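You operate a simulated robot arm through the tools that you are given. There is no shell and no other tool. Be economical: measure what you need, move in short steps, check, and stop when the job is done.

Carry out the task below with a simulated robot arm. There is one attempt and no reset: what you move stays moved.

TASK
Fit the green coaster between the posts and shut the yellow one in the bits drawer.
Fine: the third coaster stays. Where these are worked on the way, their far stop is far enough and under half their travel is too little: bits drawer.
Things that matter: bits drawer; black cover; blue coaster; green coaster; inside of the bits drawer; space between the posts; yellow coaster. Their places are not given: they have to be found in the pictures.

Only the result counts: the job must be done as asked and must still hold three seconds after the hand-in. Knocking over, shifting, dropping, spilling or breaking anything else fails it.

THE ROBOT
A 6-joint arm with a two-finger parallel gripper, fixed in place. Base frame: the origin is at the foot of the arm, x ahead of it, y to its left, z up; the work surface is at about z = 430. Units: mm, degrees, N and s.
With the tool pointing down near the work surface it reaches from about 100 to 560 mm from the base axis. Its first joint turns from -66.0 to 66.0 degrees. Payload 2.9 kg.
The tool frame sits at the grasp point between the pads (the TCP): z along the fingers, y along the line on which they close. The tips reach 30 mm beyond it. Largest opening 110 mm; finger width 20, thickness 10; the body of the gripper, 48 by 112 mm, starts 55 mm behind the TCP.
Orientation is that of the tool frame in the base frame, as a unit quaternion [w, x, y, z]. With the fingers straight down and closing along the base's y, the tool's x points along the base's -x, its y along +y and its z along -z.

THE INTERFACE
- The arm moves only by the tool jog_arm. Its arguments are lists of equal length, an entry for each row: "translation": the shift along the base's x, y, z in mm, a list of three; "rot": the turn, a rotation vector about the base's x, y, z in degrees, a list of three; "gripper": the opening, from 0 (shut) to 1 (fully open). In form: {"translation": [[tx, ty, tz], ...], "rot": [[ax, ay, az], ...], "gripper": [gripper, ...]}. A call has 1 to 8 rows; each row is the pose to reach, as a shift and turn from the pose commanded when the call began. Each row takes 0.2 s and may step no farther than 50 mm and 8.6 degrees from the row before; otherwise, or with a gripper value out of range, the whole call is refused. A pose out of reach is approached as far as the arm can. The call stops where the force on the tool passes 40 N (or 10 N more than at its start, if that is more) or the arm is blocked; 0.2 s more then pass. The fingers move at their own pace (about 108 mm/s each) and stop on an object; they squeeze with about 41 N. The grip force told is the motor's: it shows also when the fingers shut on nothing. Time passes only in rows, and 0.2 s behind the last, so rows that repeat a pose let the fingers close. The reply holds the time, the measured pose of the TCP, the force on the tool along the base axes, the opening and the grip force, in the units named above and with some noise, with the torque about the TCP (base axes, N m) and any sound that the robot's microphone picked up, and new pictures: "show" is both (left out), scene, wrist or none.
- Cameras (640 x 400 px; columns grow to the right, rows downward): "scene" is fixed at [36.9, 422.5, 1378.5]; the picture's right is [-0.99, -0.16, 0.00], its down [-0.11, 0.71, -0.70] and it looks along [0.11, -0.69, -0.72] (base axes); focal length 313 px, centre (320, 200). "wrist" rides on the gripper at [72, 17, -103] in the tool frame; the picture's right is [-0.23, 0.97, 0.00], its down [-0.76, -0.18, -0.62] and it looks along [-0.61, -0.14, 0.78] (tool axes); focal length 222 px, centre (320, 200).
- measure_at(camera, pixels): for up to 12 pixels [column, row] of the newest picture of that camera ("zoom" is the newest enlarged one), the place [x, y, z] in the base frame of the surface seen there, good to about 3 mm, but the place of the scene camera against the robot may be out by one fixed shift of up to 12 mm in any direction. The clock stands still meanwhile.
- enlarge(camera, box): a new picture of the part [left, top, right, bottom] of that camera's present view, enlarged. The clock stands still meanwhile.
- hand_in(): hands the job in; it is judged then, once.

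Work in short steps. Measure before you move; look again where a grasp or a placing could have gone wrong, and mend it. You have 80 turns and 200 pictures in all, those below and enlarged ones among them. Open the gripper and draw the arm clear of the work before you hand the job in, unless the task says otherwise; then end with one line.

The tools are called after "Call:" as a command line: name --argument value ..., lists and objects as JSON in quotes. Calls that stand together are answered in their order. jog_arm: Moves the arm, as the interface text tells. Its arguments: {"type":"object","properties":{"translation":{"type":"array","items":{"type":"array","items":{"type":"number"}}},"rot":{"type":"array","items":{"type":"array","items":{"type":"number"}}},"gripper":{"type":"array","items":{"type":"number"}},"show":{"type":"string","enum":["both","scene","wrist","none"]}},"required":["translation","rot","gripper"]} The other tools are called the same way: measure_at (camera, pixels) gives the place of the surface under pixels of a picture; enlarge (camera, box) takes an enlarged picture of a part of a camera's view; hand_in () hands the job in.

At the start:

```text
time: 0.0
tool_pos: [246.2, -309.6, 799.4]
ee_rot: [0.0, -0.001, 1.0, 0.0]
wrist_force: [-0.1, -0.5, 0.3]
torque: [-0.01, 0.0, 0.04]
grip_width: 109.7
finger_force: 0.1
```

scene: 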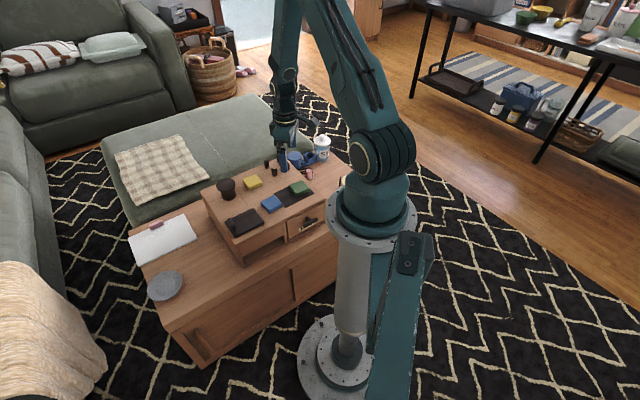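
wrist: 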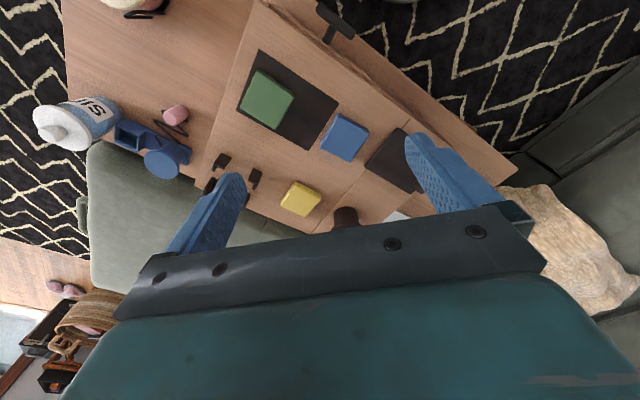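

The scene shows a small chest top at about (265,200) with the coasters, and a drawer front near (305,222). I enlarge both views to identify everything.

Call:
enlarge --camera "scene" --box '[190, 130, 350, 270]'

Call:
enlarge --camera "wrist" --box '[180, 0, 460, 240]'

```text
2.86 times, centred on (270, 200) of scene
```

zoom: 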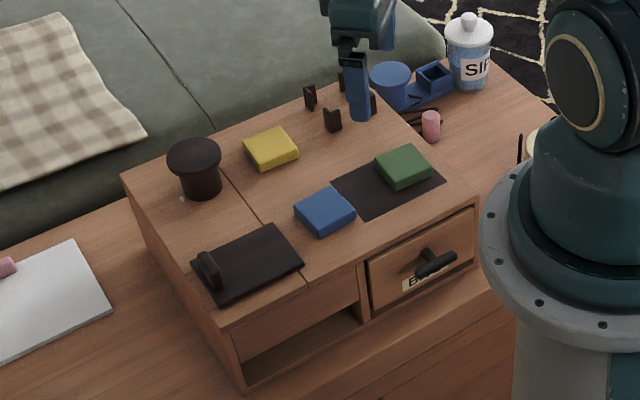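

```text
1.67 times, centred on (320, 120) of wrist
```

zoom: 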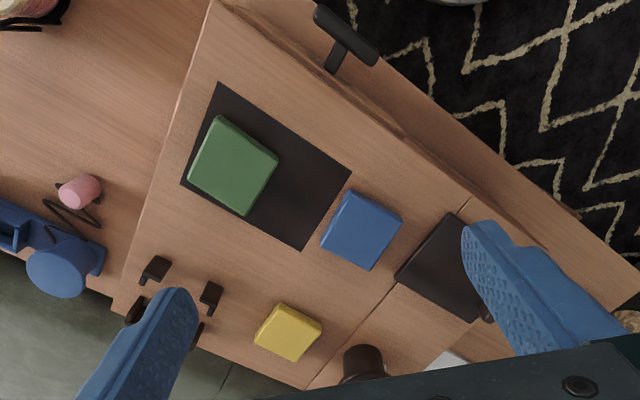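

The wrist zoom shows four posts around (170,300), the green coaster at (233,165), yellow at (288,332), the drawer handle at (345,40). I measure these in the wrist zoom.

Call:
measure_at --camera "zoom" --pixels '[[233, 165], [217, 118], [190, 175], [248, 214], [277, 160], [288, 332], [360, 230], [345, 35], [154, 268], [211, 294], [440, 265], [335, 60]]'

Call:
measure_at --camera "scene" --pixels '[[301, 187], [253, 182], [271, 203], [304, 223], [267, 163], [273, 171], [245, 223], [226, 184], [291, 203]]'

```text
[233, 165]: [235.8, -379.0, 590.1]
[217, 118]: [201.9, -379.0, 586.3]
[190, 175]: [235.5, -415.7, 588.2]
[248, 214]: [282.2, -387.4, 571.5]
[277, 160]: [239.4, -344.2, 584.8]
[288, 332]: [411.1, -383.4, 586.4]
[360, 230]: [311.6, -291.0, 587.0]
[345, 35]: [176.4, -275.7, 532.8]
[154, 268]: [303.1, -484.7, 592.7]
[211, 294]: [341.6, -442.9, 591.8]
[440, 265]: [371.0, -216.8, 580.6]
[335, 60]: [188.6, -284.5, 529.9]
```

```text
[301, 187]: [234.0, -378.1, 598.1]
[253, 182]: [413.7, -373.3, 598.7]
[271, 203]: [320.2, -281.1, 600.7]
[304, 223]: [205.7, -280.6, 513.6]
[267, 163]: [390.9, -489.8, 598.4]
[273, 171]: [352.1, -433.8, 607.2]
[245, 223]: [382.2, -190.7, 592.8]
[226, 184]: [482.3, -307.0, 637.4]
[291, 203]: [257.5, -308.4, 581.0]
```

The left finger hides the posts at (210,200) in the wrist view. I shift toward -y in small steps for a clear view.

Call:
jog_arm --translation '[[0, -45, 0], [0, -90, 0], [0, -100, 0]]' --rot '[[0, 0, 0], [0, 0, 0], [0, 0, 0]]' --gripper '[1, 1, 1]'

```text
time: 0.8
tool_pos: [247.4, -409.5, 800.5]
ee_rot: [0.0, -0.001, 1.0, 0.0]
wrist_force: [0.3, -0.7, -0.3]
torque: [0.03, 0.01, 0.01]
grip_width: 110.1
finger_force: 0.1
```

scene: 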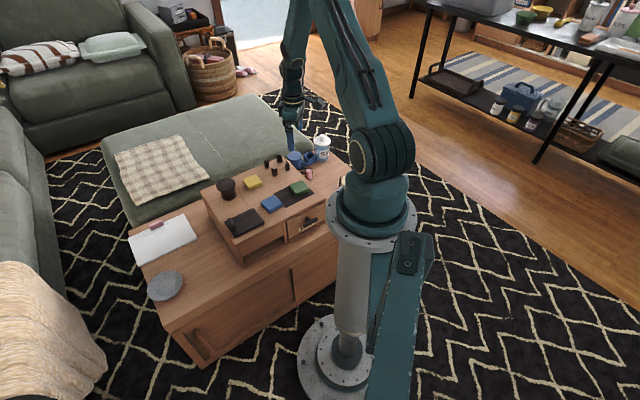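
wrist: 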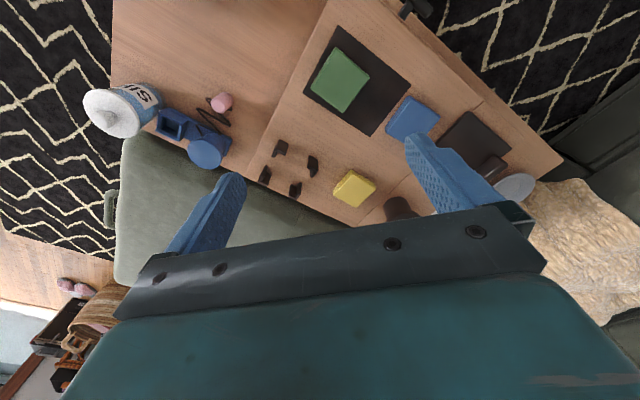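

The posts are now clear around (288,165). I zoom there, and on the drawer in the scene.

Call:
enlarge --camera "scene" --box '[200, 140, 340, 260]'

Call:
enlarge --camera "wrist" --box '[230, 20, 400, 220]'

```text
3.33 times, centred on (270, 200) of scene
```

zoom: 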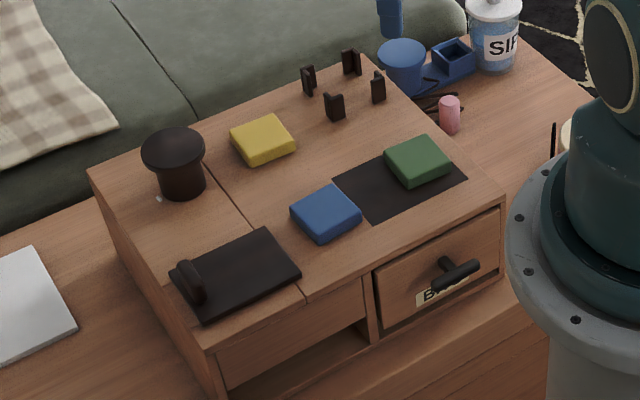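

```text
2.00 times, centred on (315, 120) of wrist
```

zoom: 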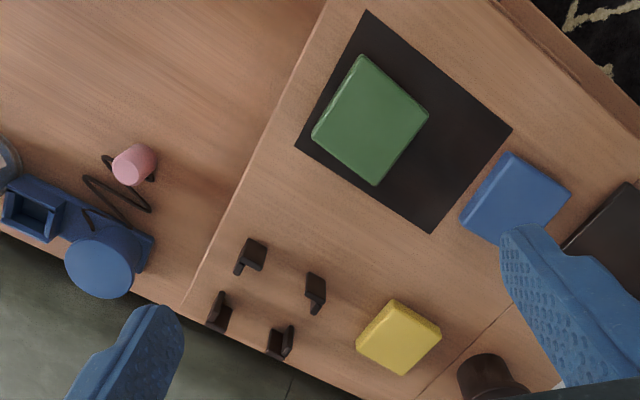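

I measure the posts and the coaster corners in this wrist zoom (posts at (252,250), (316,288), (220,312), (282,340)).

Call:
measure_at --camera "zoom" --pixels '[[256, 243], [240, 270], [316, 277], [315, 311], [220, 298], [222, 328], [290, 330], [277, 352], [260, 290], [270, 300], [400, 310], [390, 160]]'

Call:
measure_at --camera "zoom" --pixels '[[362, 57], [313, 135], [374, 184], [427, 117], [400, 302], [357, 345], [402, 374], [440, 334], [368, 12], [297, 146], [431, 232], [511, 130]]'

Call:
enlarge --camera "wrist" --box '[240, 130, 340, 210]'

```text
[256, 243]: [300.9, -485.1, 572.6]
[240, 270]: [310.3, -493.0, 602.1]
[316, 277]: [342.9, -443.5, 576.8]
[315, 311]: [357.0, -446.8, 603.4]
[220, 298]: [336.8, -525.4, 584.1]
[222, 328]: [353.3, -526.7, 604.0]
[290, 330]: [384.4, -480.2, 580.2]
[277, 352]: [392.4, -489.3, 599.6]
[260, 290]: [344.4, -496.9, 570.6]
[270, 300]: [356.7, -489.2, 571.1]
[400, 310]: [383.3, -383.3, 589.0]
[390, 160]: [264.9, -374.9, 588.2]
```

```text
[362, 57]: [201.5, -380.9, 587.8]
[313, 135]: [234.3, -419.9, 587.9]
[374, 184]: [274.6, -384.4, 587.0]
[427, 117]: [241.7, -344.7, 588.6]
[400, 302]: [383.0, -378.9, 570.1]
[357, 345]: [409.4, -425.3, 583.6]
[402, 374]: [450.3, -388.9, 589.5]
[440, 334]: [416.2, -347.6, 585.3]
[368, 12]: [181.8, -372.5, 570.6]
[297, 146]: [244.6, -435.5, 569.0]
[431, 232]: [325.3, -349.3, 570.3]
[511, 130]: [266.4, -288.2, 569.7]
```

```text
5.00 times, centred on (290, 170) of wrist
```

zoom: 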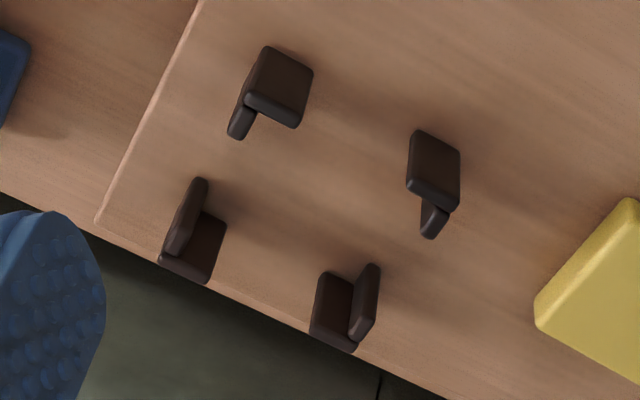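

The posts are four L-brackets forming a 45° square. I measure the bracket tops' ends and corners to learn the gaps and inner size.

Call:
measure_at --camera "zoom" --pixels '[[251, 98], [295, 122], [236, 133], [412, 188], [452, 205], [430, 234], [201, 184], [175, 247], [165, 262], [205, 278], [373, 270], [357, 335]]'

Call:
measure_at --camera "zoom" --pixels '[[318, 325], [350, 347], [205, 215], [222, 240], [330, 275], [352, 290], [270, 55], [308, 75], [418, 135], [456, 155], [270, 180], [345, 225]]'

```text
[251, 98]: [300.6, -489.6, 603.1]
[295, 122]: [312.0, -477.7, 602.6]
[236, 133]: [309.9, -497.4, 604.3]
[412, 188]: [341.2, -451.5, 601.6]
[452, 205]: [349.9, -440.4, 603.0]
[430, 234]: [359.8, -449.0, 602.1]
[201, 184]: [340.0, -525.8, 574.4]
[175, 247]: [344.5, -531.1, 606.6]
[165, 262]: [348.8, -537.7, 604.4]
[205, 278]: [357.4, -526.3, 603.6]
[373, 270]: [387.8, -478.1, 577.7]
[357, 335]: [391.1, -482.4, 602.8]
```

```text
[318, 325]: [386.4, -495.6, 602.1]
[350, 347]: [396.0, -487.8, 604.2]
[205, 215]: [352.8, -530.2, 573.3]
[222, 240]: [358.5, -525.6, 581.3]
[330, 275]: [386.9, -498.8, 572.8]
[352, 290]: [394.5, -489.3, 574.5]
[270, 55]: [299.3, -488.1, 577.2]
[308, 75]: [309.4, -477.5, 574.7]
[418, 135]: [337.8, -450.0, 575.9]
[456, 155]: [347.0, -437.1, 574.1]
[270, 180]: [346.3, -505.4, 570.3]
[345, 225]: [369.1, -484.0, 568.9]
```

Posts' centre is about (349,-488) with the square at 45°. First the drawer: I turn the tool by -45° and go above the handle (about (176,-276,533)) for a close look.

Call:
jog_arm --translation '[[-14, 25, 0], [-28, 50, 0], [-42, 75, -20], [-56, 100, -40], [-70, 125, -60], [-84, 145, -80]]' --rot '[[0, 0, -7.5], [0, 0, -15], [0, 0, -22.5], [0, 0, -30], [0, 0, -37.5], [0, 0, -45]]' --gripper '[1, 1, 1, 1, 1, 1]'

```text
time: 2.2
tool_pos: [163.2, -263.5, 721.3]
ee_rot: [0.0, 0.383, 0.924, 0.0]
wrist_force: [-0.8, 0.2, -0.3]
torque: [0.02, -0.01, -0.04]
grip_width: 110.0
finger_force: 0.1
```

scene: 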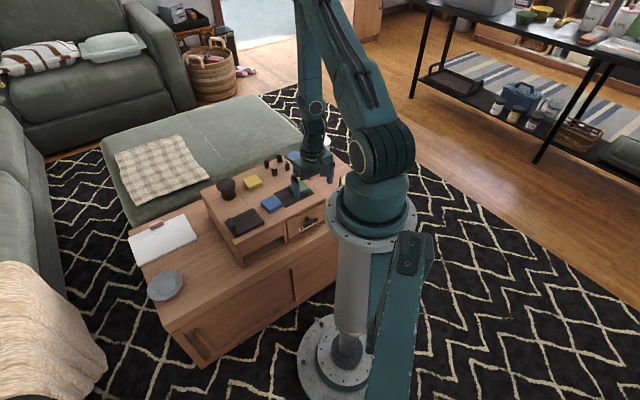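
wrist: 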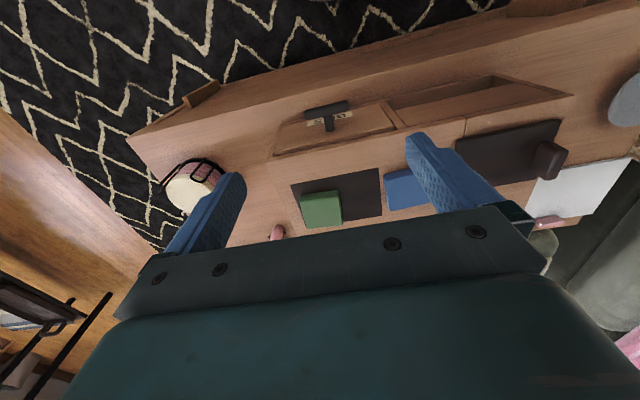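

The handle is at (327,113) in the wrist view, with the drawer front below it. I zoom in.

Call:
enlarge --camera "wrist" --box '[260, 85, 420, 185]'

```text
4.00 times, centred on (340, 135) of wrist
```

zoom: 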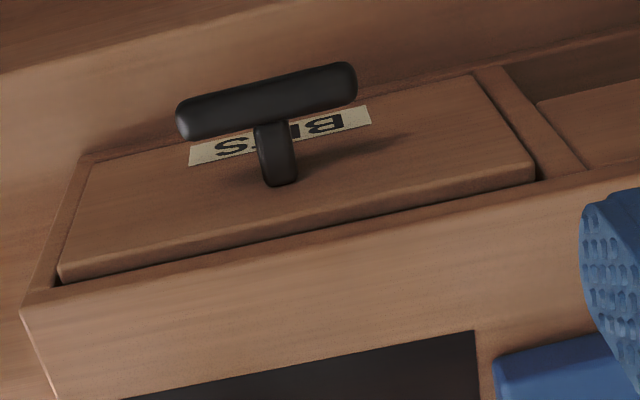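

Call:
measure_at --camera "zoom" --pixels '[[183, 118], [352, 82], [268, 100], [275, 160], [275, 184], [60, 270], [532, 175], [100, 165], [465, 85], [25, 305], [575, 180], [70, 125]]'

```text
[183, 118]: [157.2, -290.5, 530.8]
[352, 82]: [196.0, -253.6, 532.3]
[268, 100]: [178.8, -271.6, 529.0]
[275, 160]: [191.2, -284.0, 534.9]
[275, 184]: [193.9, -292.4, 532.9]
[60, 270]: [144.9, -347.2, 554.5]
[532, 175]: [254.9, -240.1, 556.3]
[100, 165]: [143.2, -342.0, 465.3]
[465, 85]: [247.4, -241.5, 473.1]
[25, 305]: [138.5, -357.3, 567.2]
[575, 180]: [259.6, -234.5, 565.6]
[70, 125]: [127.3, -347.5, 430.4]
```

The bar runs from (157,-290) to (196,-254) at z≈530; centre (177,-272), front plane about 26 mm behind. I descend with the fingers straddling the bar's ends.

Call:
jog_arm --translation '[[14, -8.5, -40], [14, -8.5, -85], [14, -8.5, -130], [14, -8.5, -170], [14, -8.5, -195]]' --rot '[[0, 0, 0], [0, 0, 0], [0, 0, 0], [0, 0, 0], [0, 0, 0]]' --gripper '[1, 1, 1, 1, 1]'

```text
time: 3.4
tool_pos: [175.0, -273.7, 524.7]
ee_rot: [0.0, 0.383, 0.924, 0.0]
wrist_force: [0.3, -0.3, 0.4]
torque: [-0.04, 0.0, 0.01]
grip_width: 109.8
finger_force: 0.2
```

scene: 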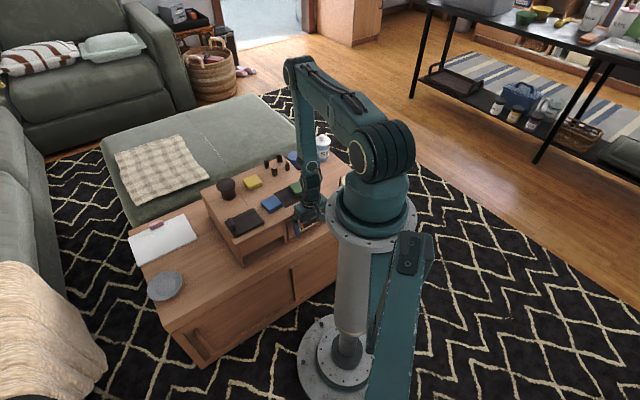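
wrist: 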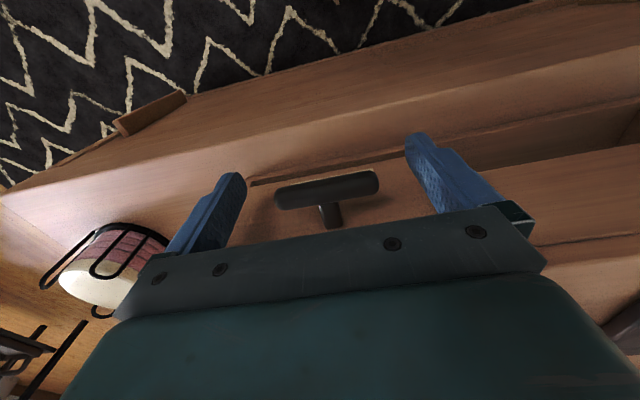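

The bar (275–380, 190) sits between the fingers. I close on it.

Call:
jog_arm --translation '[[0, 0, 0], [0, 0, 0], [0, 0, 0]]' --rot '[[0, 0, 0], [0, 0, 0], [0, 0, 0]]' --gripper '[0.3, 0.3, 0.3]' --show "wrist"

```text
time: 4.2
tool_pos: [176.2, -271.5, 524.1]
ee_rot: [-0.001, 0.381, 0.924, 0.002]
wrist_force: [3.9, 6.6, 0.7]
torque: [0.32, -1.23, 1.55]
grip_width: 59.7
finger_force: 41.6
```

wrist: 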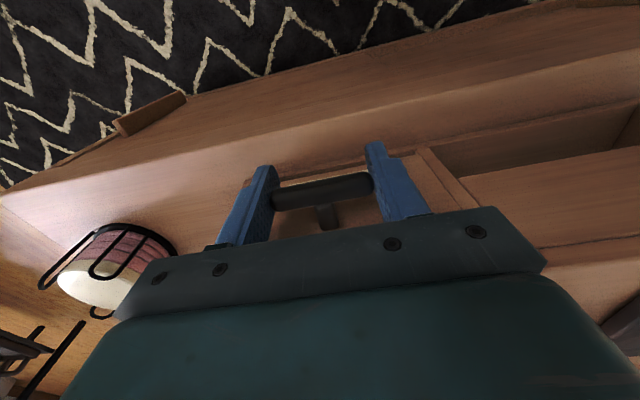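

The grip holds at 59.7 mm. I pull along (-0.7, 0.7) in small steps.

Call:
jog_arm --translation '[[-7, 7, 0], [-14, 14, 0], [-21, 21, 0], [-28, 28, 0], [-35, 35, 0], [-42, 42, 0]]' --rot '[[0, 0, 0], [0, 0, 0], [0, 0, 0], [0, 0, 0], [0, 0, 0], [0, 0, 0]]' --gripper '[0.3, 0.3, 0.3, 0.3, 0.3, 0.3]'

```text
time: 5.6
tool_pos: [133.5, -231.6, 524.8]
ee_rot: [0.0, 0.383, 0.924, -0.001]
wrist_force: [5.5, 3.5, -0.7]
torque: [0.11, 0.08, 0.26]
grip_width: 59.6
finger_force: 41.0
```

scene: 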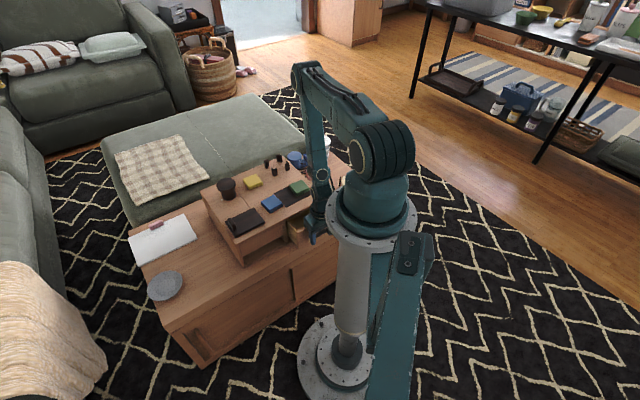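
wrist: 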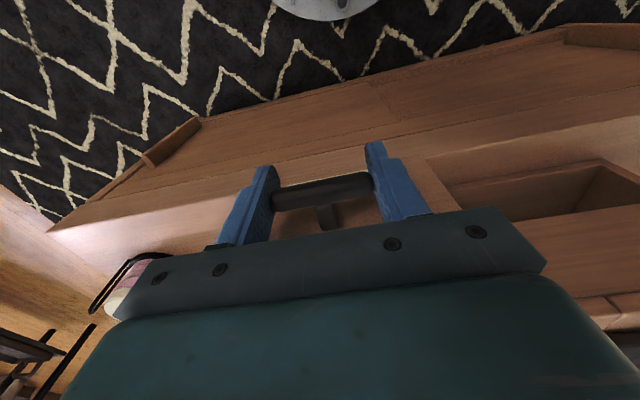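

The drawer moved about 60 mm with low force. I keep pulling until it stops.

Call:
jog_arm --translation '[[-7, 7, 0], [-14, 14, 0], [-21, 21, 0], [-28, 28, 0], [-35, 35, 0], [-42, 42, 0]]' --rot '[[0, 0, 0], [0, 0, 0], [0, 0, 0], [0, 0, 0], [0, 0, 0], [0, 0, 0]]' --gripper '[0.3, 0.3, 0.3, 0.3, 0.3, 0.3]'

```text
time: 7.0
tool_pos: [91.3, -190.6, 523.3]
ee_rot: [-0.001, 0.383, 0.924, -0.003]
wrist_force: [-6.8, -8.6, -0.1]
torque: [0.2, -0.02, -0.85]
grip_width: 59.4
finger_force: 41.4
```

scene: 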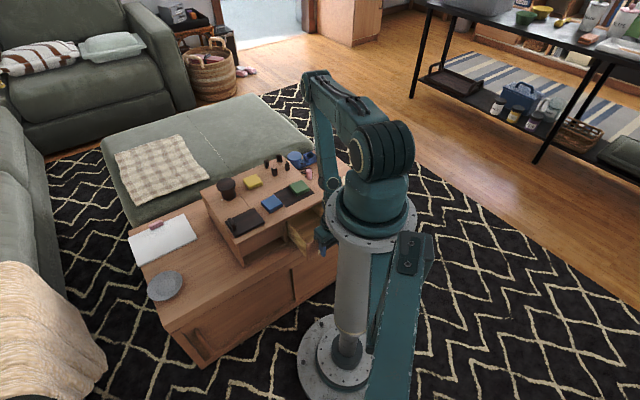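
wrist: 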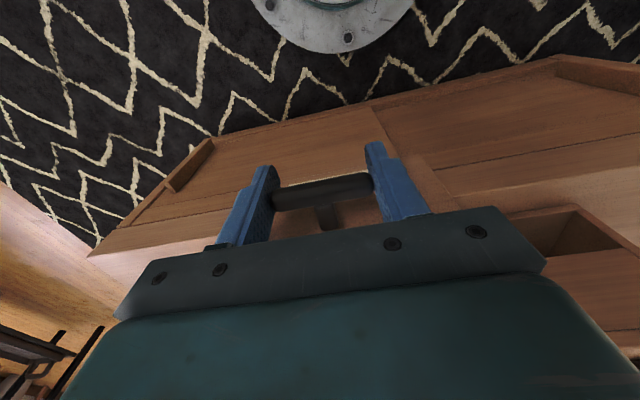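

About 118 mm out. I pull a little further to feel for the stop.

Call:
jog_arm --translation '[[-6, 6, 0], [-12, 12, 0], [-18, 18, 0]]' --rot '[[0, 0, 0], [0, 0, 0], [0, 0, 0]]' --gripper '[0.3, 0.3, 0.3]' --show "scene"

```text
time: 7.8
tool_pos: [84.7, -171.0, 522.8]
ee_rot: [0.005, 0.383, 0.924, -0.004]
wrist_force: [15.6, -20.5, 19.0]
torque: [-0.04, 0.22, -0.65]
grip_width: 59.6
finger_force: 41.3
out of reach, approached as far as the arm can: row 1, 2, 3
```

scene: 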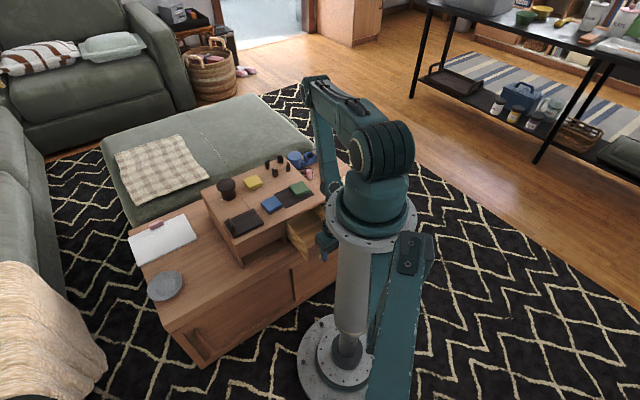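

Resistance (~25 N) tells the stop is near. I release and lift straight up.

Call:
jog_arm --translation '[[0, 0, 0], [0, 0, 0], [0, 0, 0], [0, 0, 40], [0, 0, 80], [0, 0, 120], [10, -10, 160]]' --rot '[[0, 0, 0], [0, 0, 0], [0, 0, 0], [0, 0, 0], [0, 0, 0], [0, 0, 0], [0, 0, 0]]' --gripper '[1, 1, 1, 1, 1, 1, 1]'

```text
time: 9.4
tool_pos: [95.6, -174.3, 684.4]
ee_rot: [-0.001, 0.383, 0.924, 0.0]
wrist_force: [0.1, -1.0, 0.1]
torque: [0.01, 0.02, -0.03]
grip_width: 109.8
finger_force: 0.0
```

scene: 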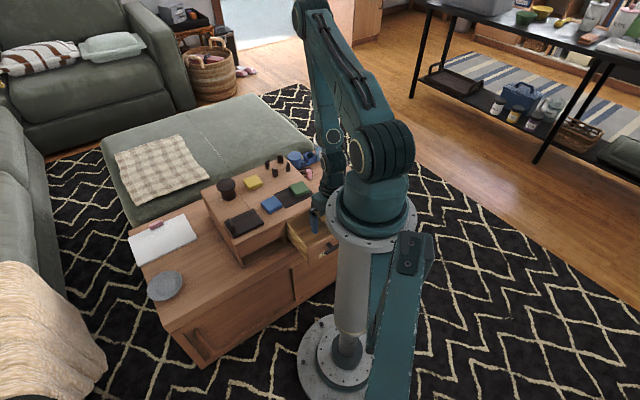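
wrist: 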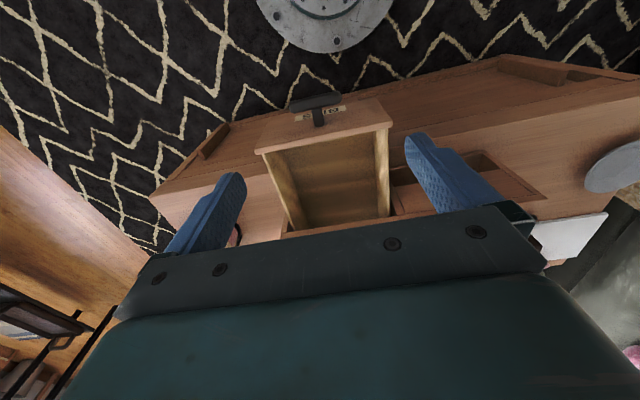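

The drawer is open with its interior at (330,180) empty. I measure the walls, floor and the handle.

Call:
measure_at --camera "wrist" --pixels '[[275, 152], [385, 135], [325, 143], [290, 165], [325, 170], [370, 160], [335, 210], [300, 225], [380, 210], [318, 102], [388, 170], [280, 180]]'

```text
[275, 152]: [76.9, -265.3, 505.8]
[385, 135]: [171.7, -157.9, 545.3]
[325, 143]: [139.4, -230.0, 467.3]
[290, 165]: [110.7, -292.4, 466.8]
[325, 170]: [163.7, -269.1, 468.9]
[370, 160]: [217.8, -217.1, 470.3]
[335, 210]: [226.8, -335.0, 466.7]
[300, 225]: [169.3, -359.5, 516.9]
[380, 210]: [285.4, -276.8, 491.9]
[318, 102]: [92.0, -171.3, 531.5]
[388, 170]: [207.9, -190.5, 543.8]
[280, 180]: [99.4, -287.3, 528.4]
```

The drawer floor is at z≈468, usable centre about (157,-246). Next I travel high to above the yellow coaster (412.8,-386.5), yaw trimmed by -3.3° to its edges.

Call:
jog_arm --translation '[[20, -14, 30], [60, -40, 40], [100, -66, 40], [144, -92, 40], [187, -121, 40], [230, -150, 40], [273, -180, 40], [317, -212, 30]]' --rot '[[0, 0, 0], [0, 0, 0], [0, 0, 0], [0, 0, 0], [0, 0, 0], [0, 0, -1], [0, 0, -2], [0, 0, -3.3]]' --gripper '[0.75, 0.75, 0.75, 0.75, 0.75, 0.75, 0.75, 0.75]'

```text
refused: row 4 steps farther than a row can; nothing moved
```

Call:
jog_arm --translation '[[24, -16, 30], [65, -43, 40], [107, -71, 40], [149, -99, 40], [191, -127, 40], [233, -155, 40], [275, -183, 40], [317, -210, 34]]' --rot '[[0, 0, 0], [0, 0, 0], [0, 0, 0], [0, 0, 0], [0, 0, 0], [0, 0, -1], [0, 0, -2], [0, 0, -3.3]]' --gripper '[0.75, 0.75, 0.75, 0.75, 0.75, 0.75, 0.75, 0.75]'

```text
refused: row 3 steps farther than a row can; nothing moved
```

Steps were slightly over 50 mm; I split the travel into two shorter legs.

Call:
jog_arm --translation '[[20, -14, 35], [58, -39, 40], [96, -64, 40], [134, -89, 40], [172, -114, 40], [210, -139, 40], [248, -164, 40], [280, -186, 40]]' --rot '[[0, 0, 0], [0, 0, 0], [0, 0, 0], [0, 0, 0], [0, 0, 0], [0, 0, -1], [0, 0, -2], [0, 0, -3.3]]' --gripper '[0.75, 0.75, 0.75, 0.75, 0.75, 0.75, 0.75, 0.75]'

```text
time: 11.2
tool_pos: [373.0, -362.8, 723.0]
ee_rot: [0.0, 0.409, 0.912, 0.0]
wrist_force: [0.5, 0.2, 0.0]
torque: [-0.01, 0.01, 0.01]
grip_width: 82.5
finger_force: 0.0
```

scene: 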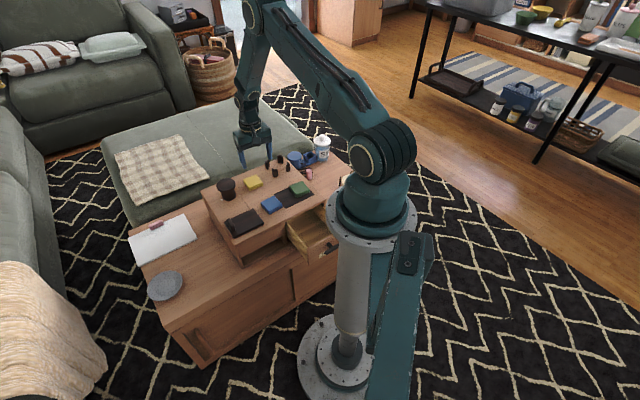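
wrist: 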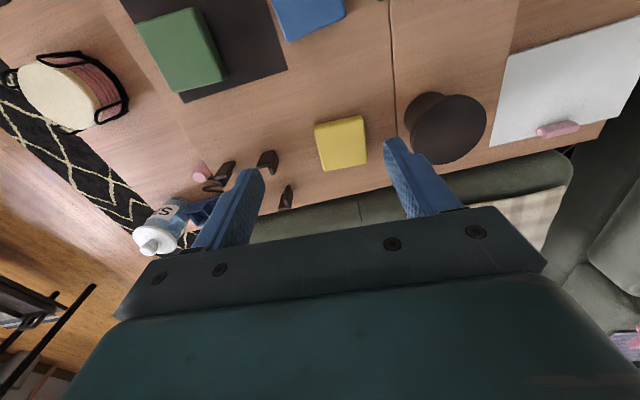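

The yellow coaster is at (341,143), the dark pot close by at (447,130). I zoom for accurate corners.

Call:
enlarge --camera "wrist" --box '[240, 80, 500, 220]'

```text
2.46 times, centred on (370, 150) of wrist
```

zoom: 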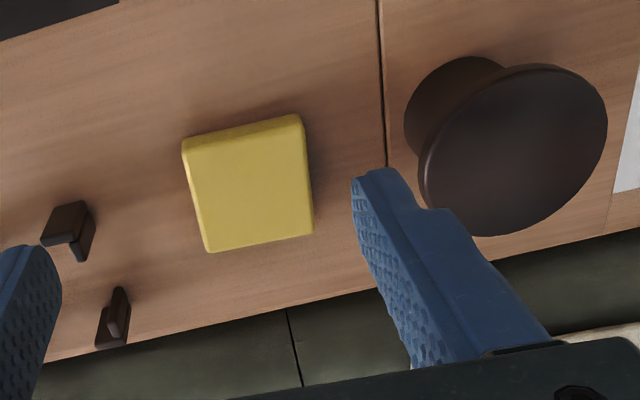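

Call:
measure_at --camera "zoom" --pixels '[[186, 150], [300, 126], [311, 233], [209, 250], [250, 190], [425, 185], [520, 150], [468, 225], [66, 240], [82, 260]]'

```text
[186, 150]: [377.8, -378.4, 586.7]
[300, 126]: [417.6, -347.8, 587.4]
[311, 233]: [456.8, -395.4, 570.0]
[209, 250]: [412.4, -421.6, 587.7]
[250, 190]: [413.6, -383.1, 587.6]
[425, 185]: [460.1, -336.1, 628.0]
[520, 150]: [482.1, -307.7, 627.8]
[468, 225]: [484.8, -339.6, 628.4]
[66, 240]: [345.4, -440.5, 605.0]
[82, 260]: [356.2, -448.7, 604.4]
```

Yellow's centre is (414.5,-385), edges at ~40°. Finger clearance to the pot rim is about 16 mm with this opening, so I descend to z 603.

Call:
jog_arm --translation '[[25, -13, 0], [41, -22, -20], [41, -22, -60], [41, -22, -95], [41, -22, -119]]' --rot '[[0, 0, -0.7], [0, 0, -1.5], [0, 0, -1.5], [0, 0, -1.5], [0, 0, -1.5]]' --gripper '[0.75, 0.75, 0.75, 0.75, 0.75]'

```text
time: 12.4
tool_pos: [416.7, -383.6, 605.6]
ee_rot: [0.0, 0.421, 0.907, 0.0]
wrist_force: [-0.2, 0.8, -0.2]
torque: [-0.02, 0.01, 0.0]
grip_width: 82.5
finger_force: 0.0
```

scene: 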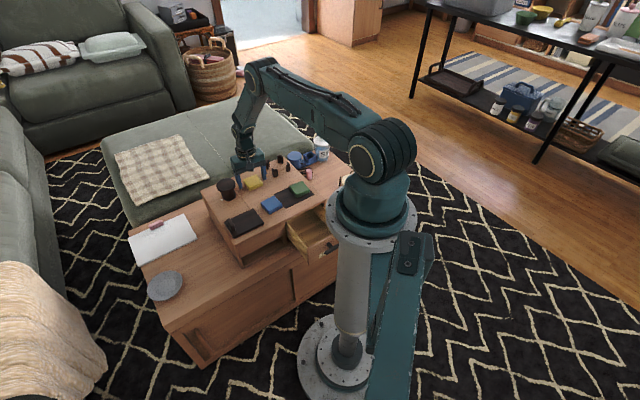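
wrist: 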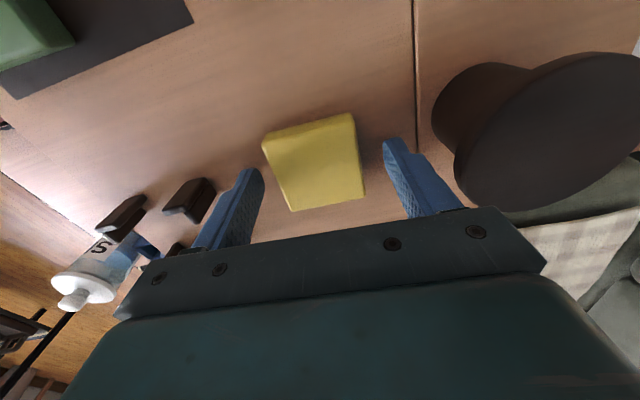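

The fingers straddle the yellow coaster (262–365). I lower 3 mm and close.

Call:
jog_arm --translation '[[-2, -1, -3], [-2, -1, -3], [-2, -1, -3]]' --rot '[[0, 0, 0], [0, 0, 0], [0, 0, 0]]' --gripper '[0.75, 0.35, 0.35]' --show "wrist"

```text
time: 13.2
tool_pos: [412.1, -386.1, 602.5]
ee_rot: [0.0, 0.422, 0.907, 0.001]
wrist_force: [-0.6, -0.3, 0.9]
torque: [0.03, -0.02, -0.01]
grip_width: 54.6
finger_force: 41.0
```

wrist: 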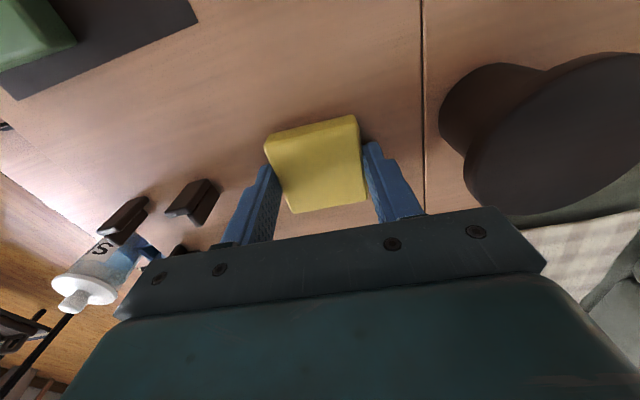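

Grip is firm at 54.6 mm. I lift straight up and start moving toward the drawer.

Call:
jog_arm --translation '[[0, 0, 40], [0, 0, 85], [-40, 22, 90], [-80, 44, 90], [-120, 66, 90], [-160, 88, 90], [-200, 110, 90], [-240, 132, 90]]' --rot '[[0, 0, 0], [0, 0, 0], [0, 0, 1], [0, 0, 2], [0, 0, 3], [0, 0, 4], [0, 0, 4.8], [0, 0, 4.8]]' --gripper '[0.35, 0.35, 0.35, 0.35, 0.35, 0.35, 0.35, 0.35]'

```text
time: 15.0
tool_pos: [169.8, -254.9, 693.7]
ee_rot: [0.002, 0.382, 0.924, -0.001]
wrist_force: [0.0, 0.8, -0.5]
torque: [-0.01, 0.02, 0.01]
grip_width: 54.6
finger_force: 40.7
```

scene: 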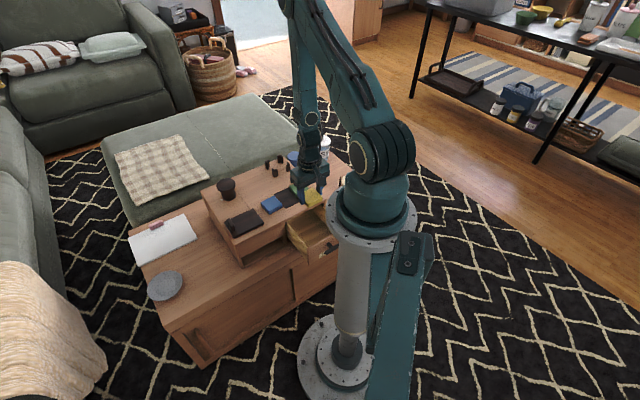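
wrist: 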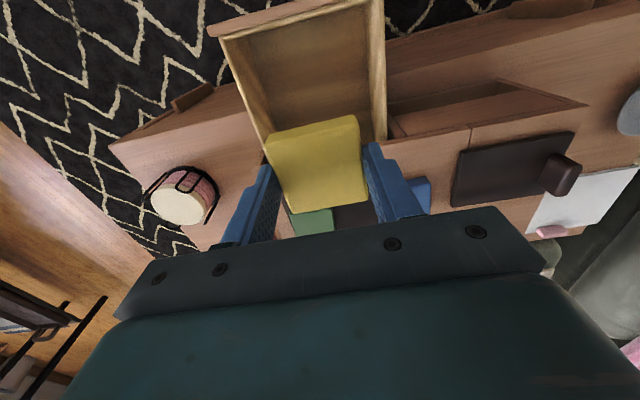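

The yellow coaster hangs over the chest edge; drawer visible at (305,80). I measure the drawer's wall tops and front panel to set the lowering point.

Call:
measure_at --camera "wrist" --pixels '[[222, 33], [372, 2], [300, 20], [240, 85], [381, 70], [300, 60], [310, 100], [395, 132], [250, 110], [300, 8]]'

```text
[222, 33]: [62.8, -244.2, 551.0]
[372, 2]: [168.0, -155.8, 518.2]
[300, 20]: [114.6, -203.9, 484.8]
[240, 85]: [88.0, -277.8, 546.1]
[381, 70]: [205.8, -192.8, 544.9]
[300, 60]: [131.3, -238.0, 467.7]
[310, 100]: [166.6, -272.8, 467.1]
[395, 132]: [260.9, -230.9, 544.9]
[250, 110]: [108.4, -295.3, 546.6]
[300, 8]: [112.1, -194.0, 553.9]
```

The walls confirm the centre (157,-246). I move over it and lower to TCP z≈504.

Call:
jog_arm --translation '[[-13, 9, 0], [-13, 9, -45], [-13, 9, -90], [-13, 9, -135], [-13, 9, -170], [-13, 9, -188]]' --rot '[[0, 0, 0], [0, 0, 0], [0, 0, 0], [0, 0, 0], [0, 0, 0], [0, 0, 0]]' --gripper '[0.35, 0.35, 0.35, 0.35, 0.35, 0.35]'

```text
time: 16.4
tool_pos: [159.0, -246.4, 503.4]
ee_rot: [0.0, 0.383, 0.924, 0.0]
wrist_force: [-0.2, -0.4, -0.5]
torque: [-0.01, -0.03, -0.02]
grip_width: 54.6
finger_force: 41.1
```

scene: 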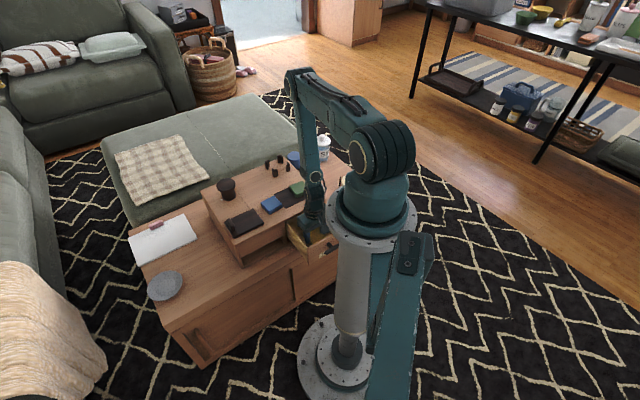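
wrist: 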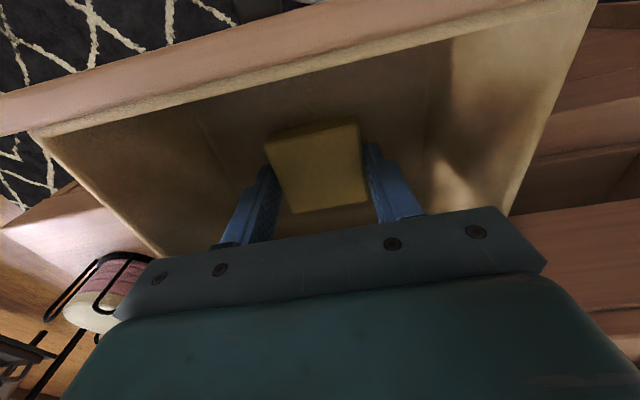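

The coaster is just above the drawer floor. I open to a limited width and lift straight out.

Call:
jog_arm --translation '[[0, 0, -1], [0, 0, -1], [0, 0, 30], [0, 0, 75], [0, 0, 120], [-10, 10, 165], [-20, 20, 200]]' --rot '[[0, 0, 0], [0, 0, 0], [0, 0, 0], [0, 0, 0], [0, 0, 0], [0, 0, 0], [0, 0, 0]]' --gripper '[0.7, 0.7, 0.7, 0.7, 0.7, 0.7, 0.7]'

```text
time: 18.0
tool_pos: [139.2, -223.7, 705.2]
ee_rot: [-0.001, 0.382, 0.924, 0.0]
wrist_force: [0.0, 0.8, -1.0]
torque: [-0.04, 0.0, 0.01]
grip_width: 77.0
finger_force: 0.0
```

scene: 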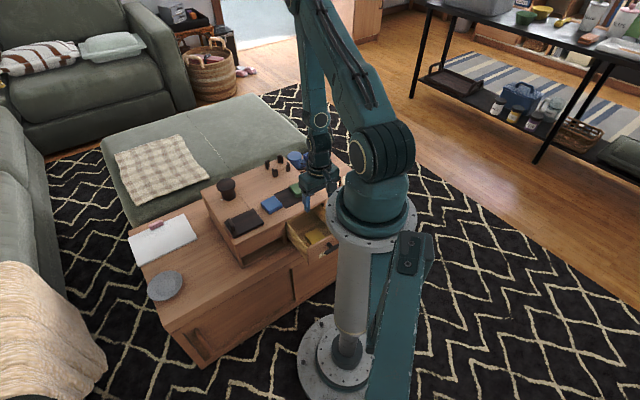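
wrist: 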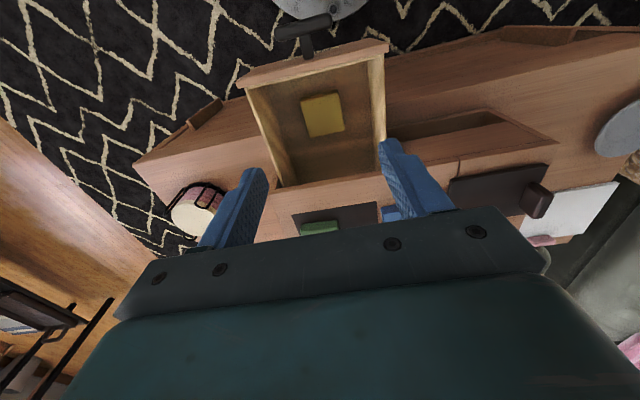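

Yellow lies flat in the drawer at (322,115). I measure the handle at (303,28) for gripping and pushing it shut.

Call:
enlarge --camera "wrist" --box '[230, 0, 390, 100]'

Call:
measure_at --camera "wrist" --pixels '[[280, 30], [326, 20], [303, 26], [322, 115]]'

```text
4.00 times, centred on (310, 50) of wrist
```

zoom: 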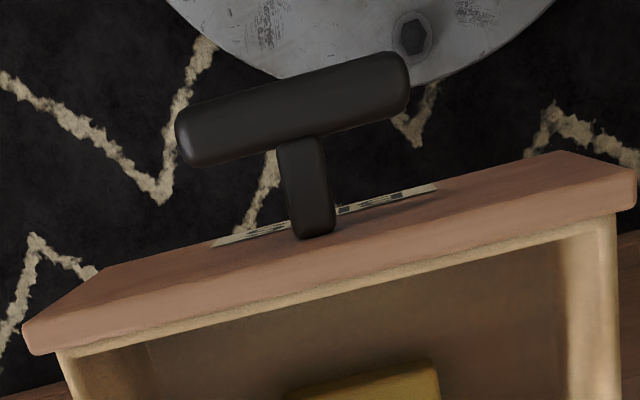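

```text
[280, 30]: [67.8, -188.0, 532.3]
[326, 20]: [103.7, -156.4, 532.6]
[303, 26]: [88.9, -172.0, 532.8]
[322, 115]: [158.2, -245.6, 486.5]
```

The bar's centre is about (86,-172,527). I go above it, open fully, and descend.

Call:
jog_arm --translation '[[-26, 25, 0], [-51, 50, 0], [-51, 50, -45], [-51, 50, -90], [-51, 50, -135], [-51, 50, -165], [-51, 50, -180]]' --rot '[[0, 0, 0], [0, 0, 0], [0, 0, 0], [0, 0, 0], [0, 0, 0], [0, 0, 0], [0, 0, 0]]' --gripper '[1, 1, 1, 1, 1, 1, 1]'

```text
time: 19.6
tool_pos: [90.6, -173.3, 525.5]
ee_rot: [0.0, 0.383, 0.924, 0.0]
wrist_force: [0.6, -0.3, -0.6]
torque: [0.01, 0.03, -0.01]
grip_width: 109.5
finger_force: 0.0
out of reach, approached as far as the arm can: row 2
```

scene: 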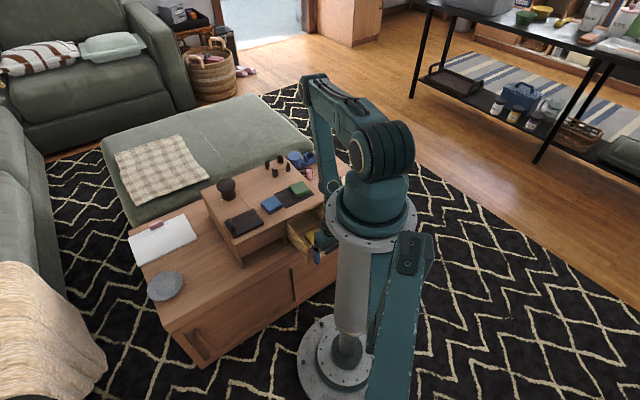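
wrist: 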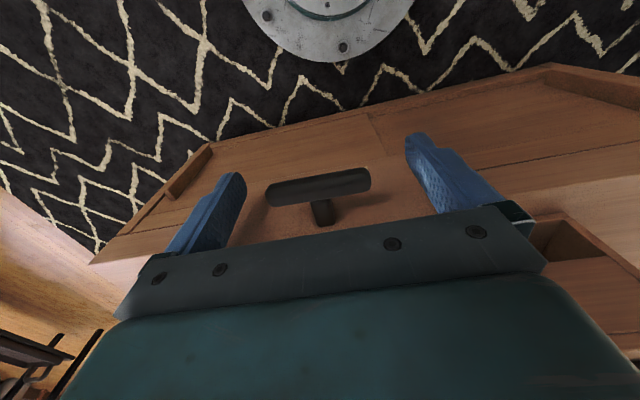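

The bar sits between the fingers, (265–370,187), a bit off to the left. I shift 2.5 mm along -u, close, and then begin pushing.

Call:
jog_arm --translation '[[-2, -2, 0], [-2, -2, 0], [-2, -2, 0], [-2, -2, 0]]' --rot '[[0, 0, 0], [0, 0, 0], [0, 0, 0], [0, 0, 0]]' --gripper '[1, 0.3, 0.3, 0.3]' --show "wrist"

```text
time: 20.6
tool_pos: [87.7, -176.3, 525.4]
ee_rot: [-0.001, 0.383, 0.924, -0.001]
wrist_force: [7.9, 3.2, 0.7]
torque: [1.01, -0.36, 0.01]
grip_width: 59.3
finger_force: 41.2
```

wrist: 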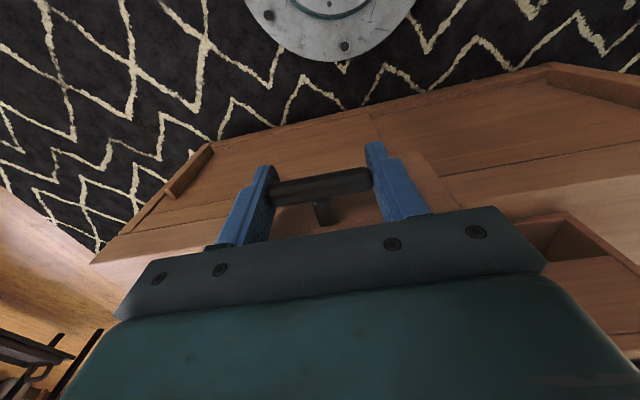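

Gripped. I push along (0.7,-0.7), about 92 mm per axis in total, first 80.

Call:
jog_arm --translation '[[10, -10, 0], [20, -20, 0], [30, -30, 0], [40, -40, 0], [50, -50, 0], [60, -60, 0], [70, -70, 0], [80, -80, 0]]' --rot '[[0, 0, 0], [0, 0, 0], [0, 0, 0], [0, 0, 0], [0, 0, 0], [0, 0, 0], [0, 0, 0], [0, 0, 0]]' --gripper '[0.3, 0.3, 0.3, 0.3, 0.3, 0.3, 0.3, 0.3]'

```text
time: 22.4
tool_pos: [165.5, -257.3, 525.0]
ee_rot: [0.0, 0.383, 0.924, -0.002]
wrist_force: [-10.5, -9.6, 21.9]
torque: [0.75, 0.35, 0.18]
grip_width: 59.7
finger_force: 41.2
```

scene: 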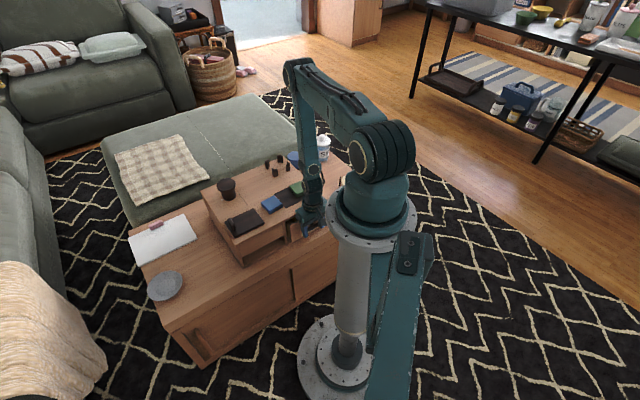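
wrist: 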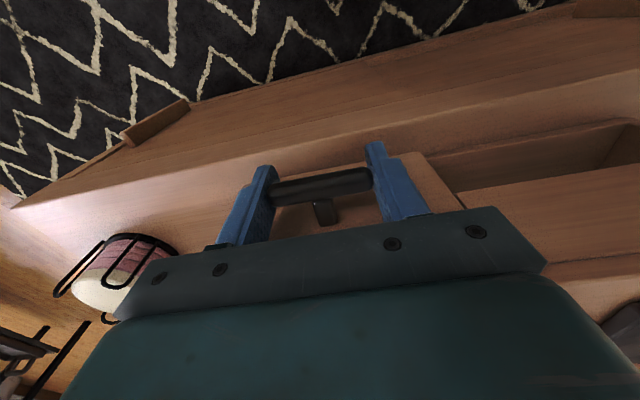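

Some side strain (force -10,-10, +22 z). I relieve it by a small shift and push the last part until contact.

Call:
jog_arm --translation '[[-1.5, -1.5, 1.5], [2.5, -5.5, 1.5], [6.5, -9.5, 1.5], [9.5, -12.5, 1.5], [12, -15, 1.5]]' --rot '[[0, 0, 0], [0, 0, 0], [0, 0, 0], [0, 0, 0], [0, 0, 0]]' --gripper '[0.3, 0.3, 0.3, 0.3, 0.3]'

```text
time: 23.6
tool_pos: [178.3, -271.5, 524.7]
ee_rot: [0.0, 0.383, 0.924, 0.001]
wrist_force: [2.4, -0.1, 0.2]
torque: [0.79, -0.21, -0.32]
grip_width: 59.5
finger_force: 40.9
```

scene: 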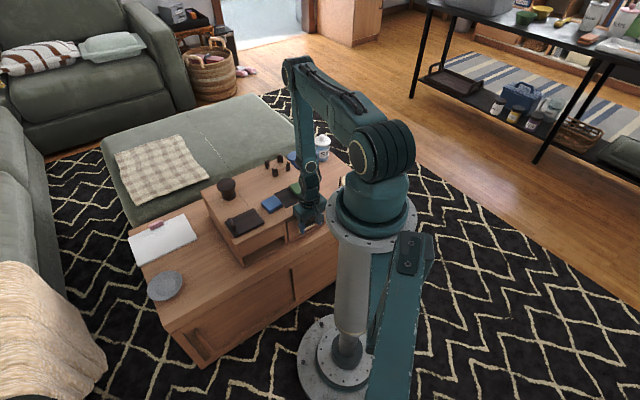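
wrist: 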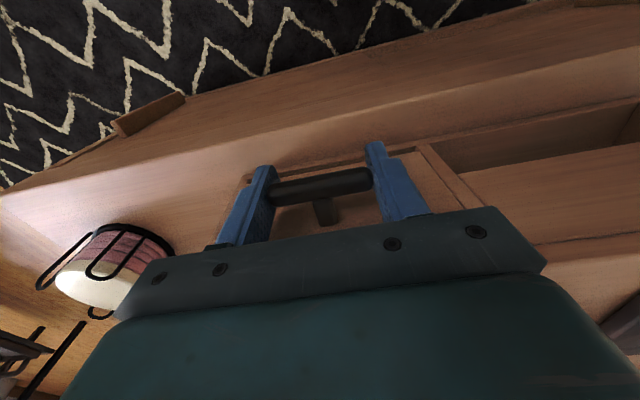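

Near shut. I push on gently to feel the closed stop.

Call:
jog_arm --translation '[[1.5, -1.5, 0], [3, -3, 0], [4.5, -4.5, 0], [6, -6, 0]]' --rot '[[0, 0, 0], [0, 0, 0], [0, 0, 0], [0, 0, 0]]' --gripper '[0.3, 0.3, 0.3, 0.3]' --show "wrist"

```text
time: 24.6
tool_pos: [182.9, -277.0, 525.3]
ee_rot: [-0.002, 0.382, 0.924, 0.001]
wrist_force: [-11.3, 4.1, 0.4]
torque: [0.73, 0.07, 0.46]
grip_width: 59.4
finger_force: 40.8
```

wrist: 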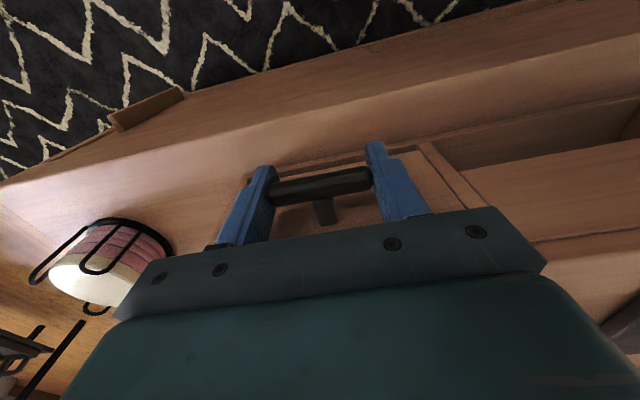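

Resistance starts (-11,+4 N). One more small push, then release and lift.

Call:
jog_arm --translation '[[1.5, -1.5, 0], [3, -3, 0]]' --rot '[[0, 0, 0], [0, 0, 0]]' --gripper '[0.3, 0.3]' --show "none"

```text
time: 25.2
tool_pos: [186.8, -281.2, 525.2]
ee_rot: [0.001, 0.382, 0.924, 0.0]
wrist_force: [-9.2, 6.1, -0.2]
torque: [-0.38, -0.69, 0.79]
grip_width: 59.6
finger_force: 41.1
```

The TCP still advances with ~11 N, so either the grip slides or the drawer goes in further. I release and lift to look.

Call:
jog_arm --translation '[[-3, 3, 0], [-6, 6, 0], [-6, 6, 0], [-6, 6, 40], [-10, 10, 85], [-14, 14, 130], [-18, 18, 175]]' --rot '[[0, 0, 0], [0, 0, 0], [0, 0, 0], [0, 0, 0], [0, 0, 0], [0, 0, 0], [0, 0, 0]]' --gripper '[1, 1, 1, 1, 1, 1, 1]'

Call:
enlarge --camera "wrist" --box '[240, 60, 440, 200]'

```text
time: 26.8
tool_pos: [171.2, -263.2, 702.4]
ee_rot: [0.0, 0.383, 0.924, 0.0]
wrist_force: [0.5, 0.1, 0.3]
torque: [-0.03, 0.02, 0.01]
grip_width: 110.0
finger_force: 0.1
```

scene: 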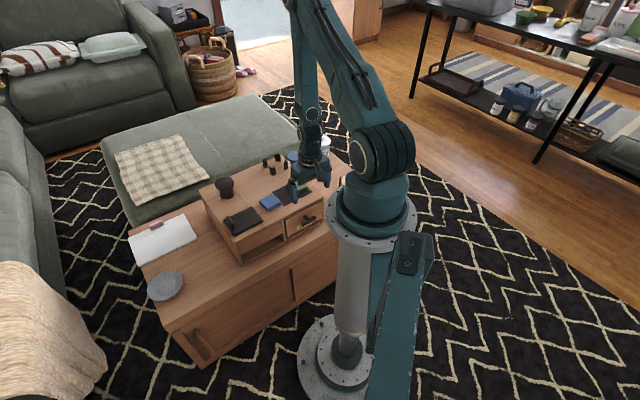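
wrist: 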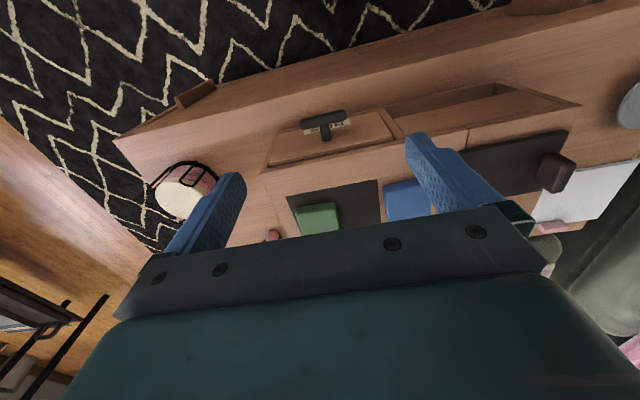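

```text
2.86 times, centred on (340, 130) of wrist
```

zoom: 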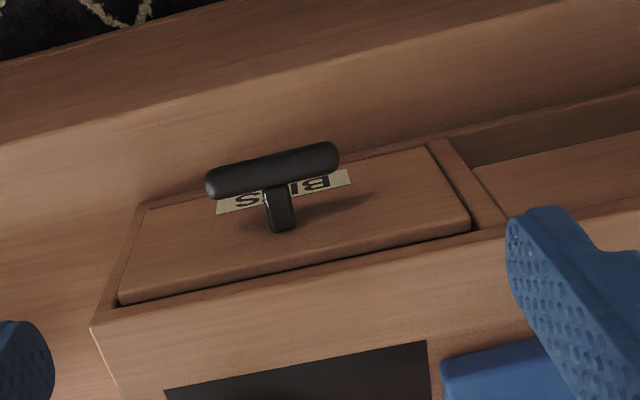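

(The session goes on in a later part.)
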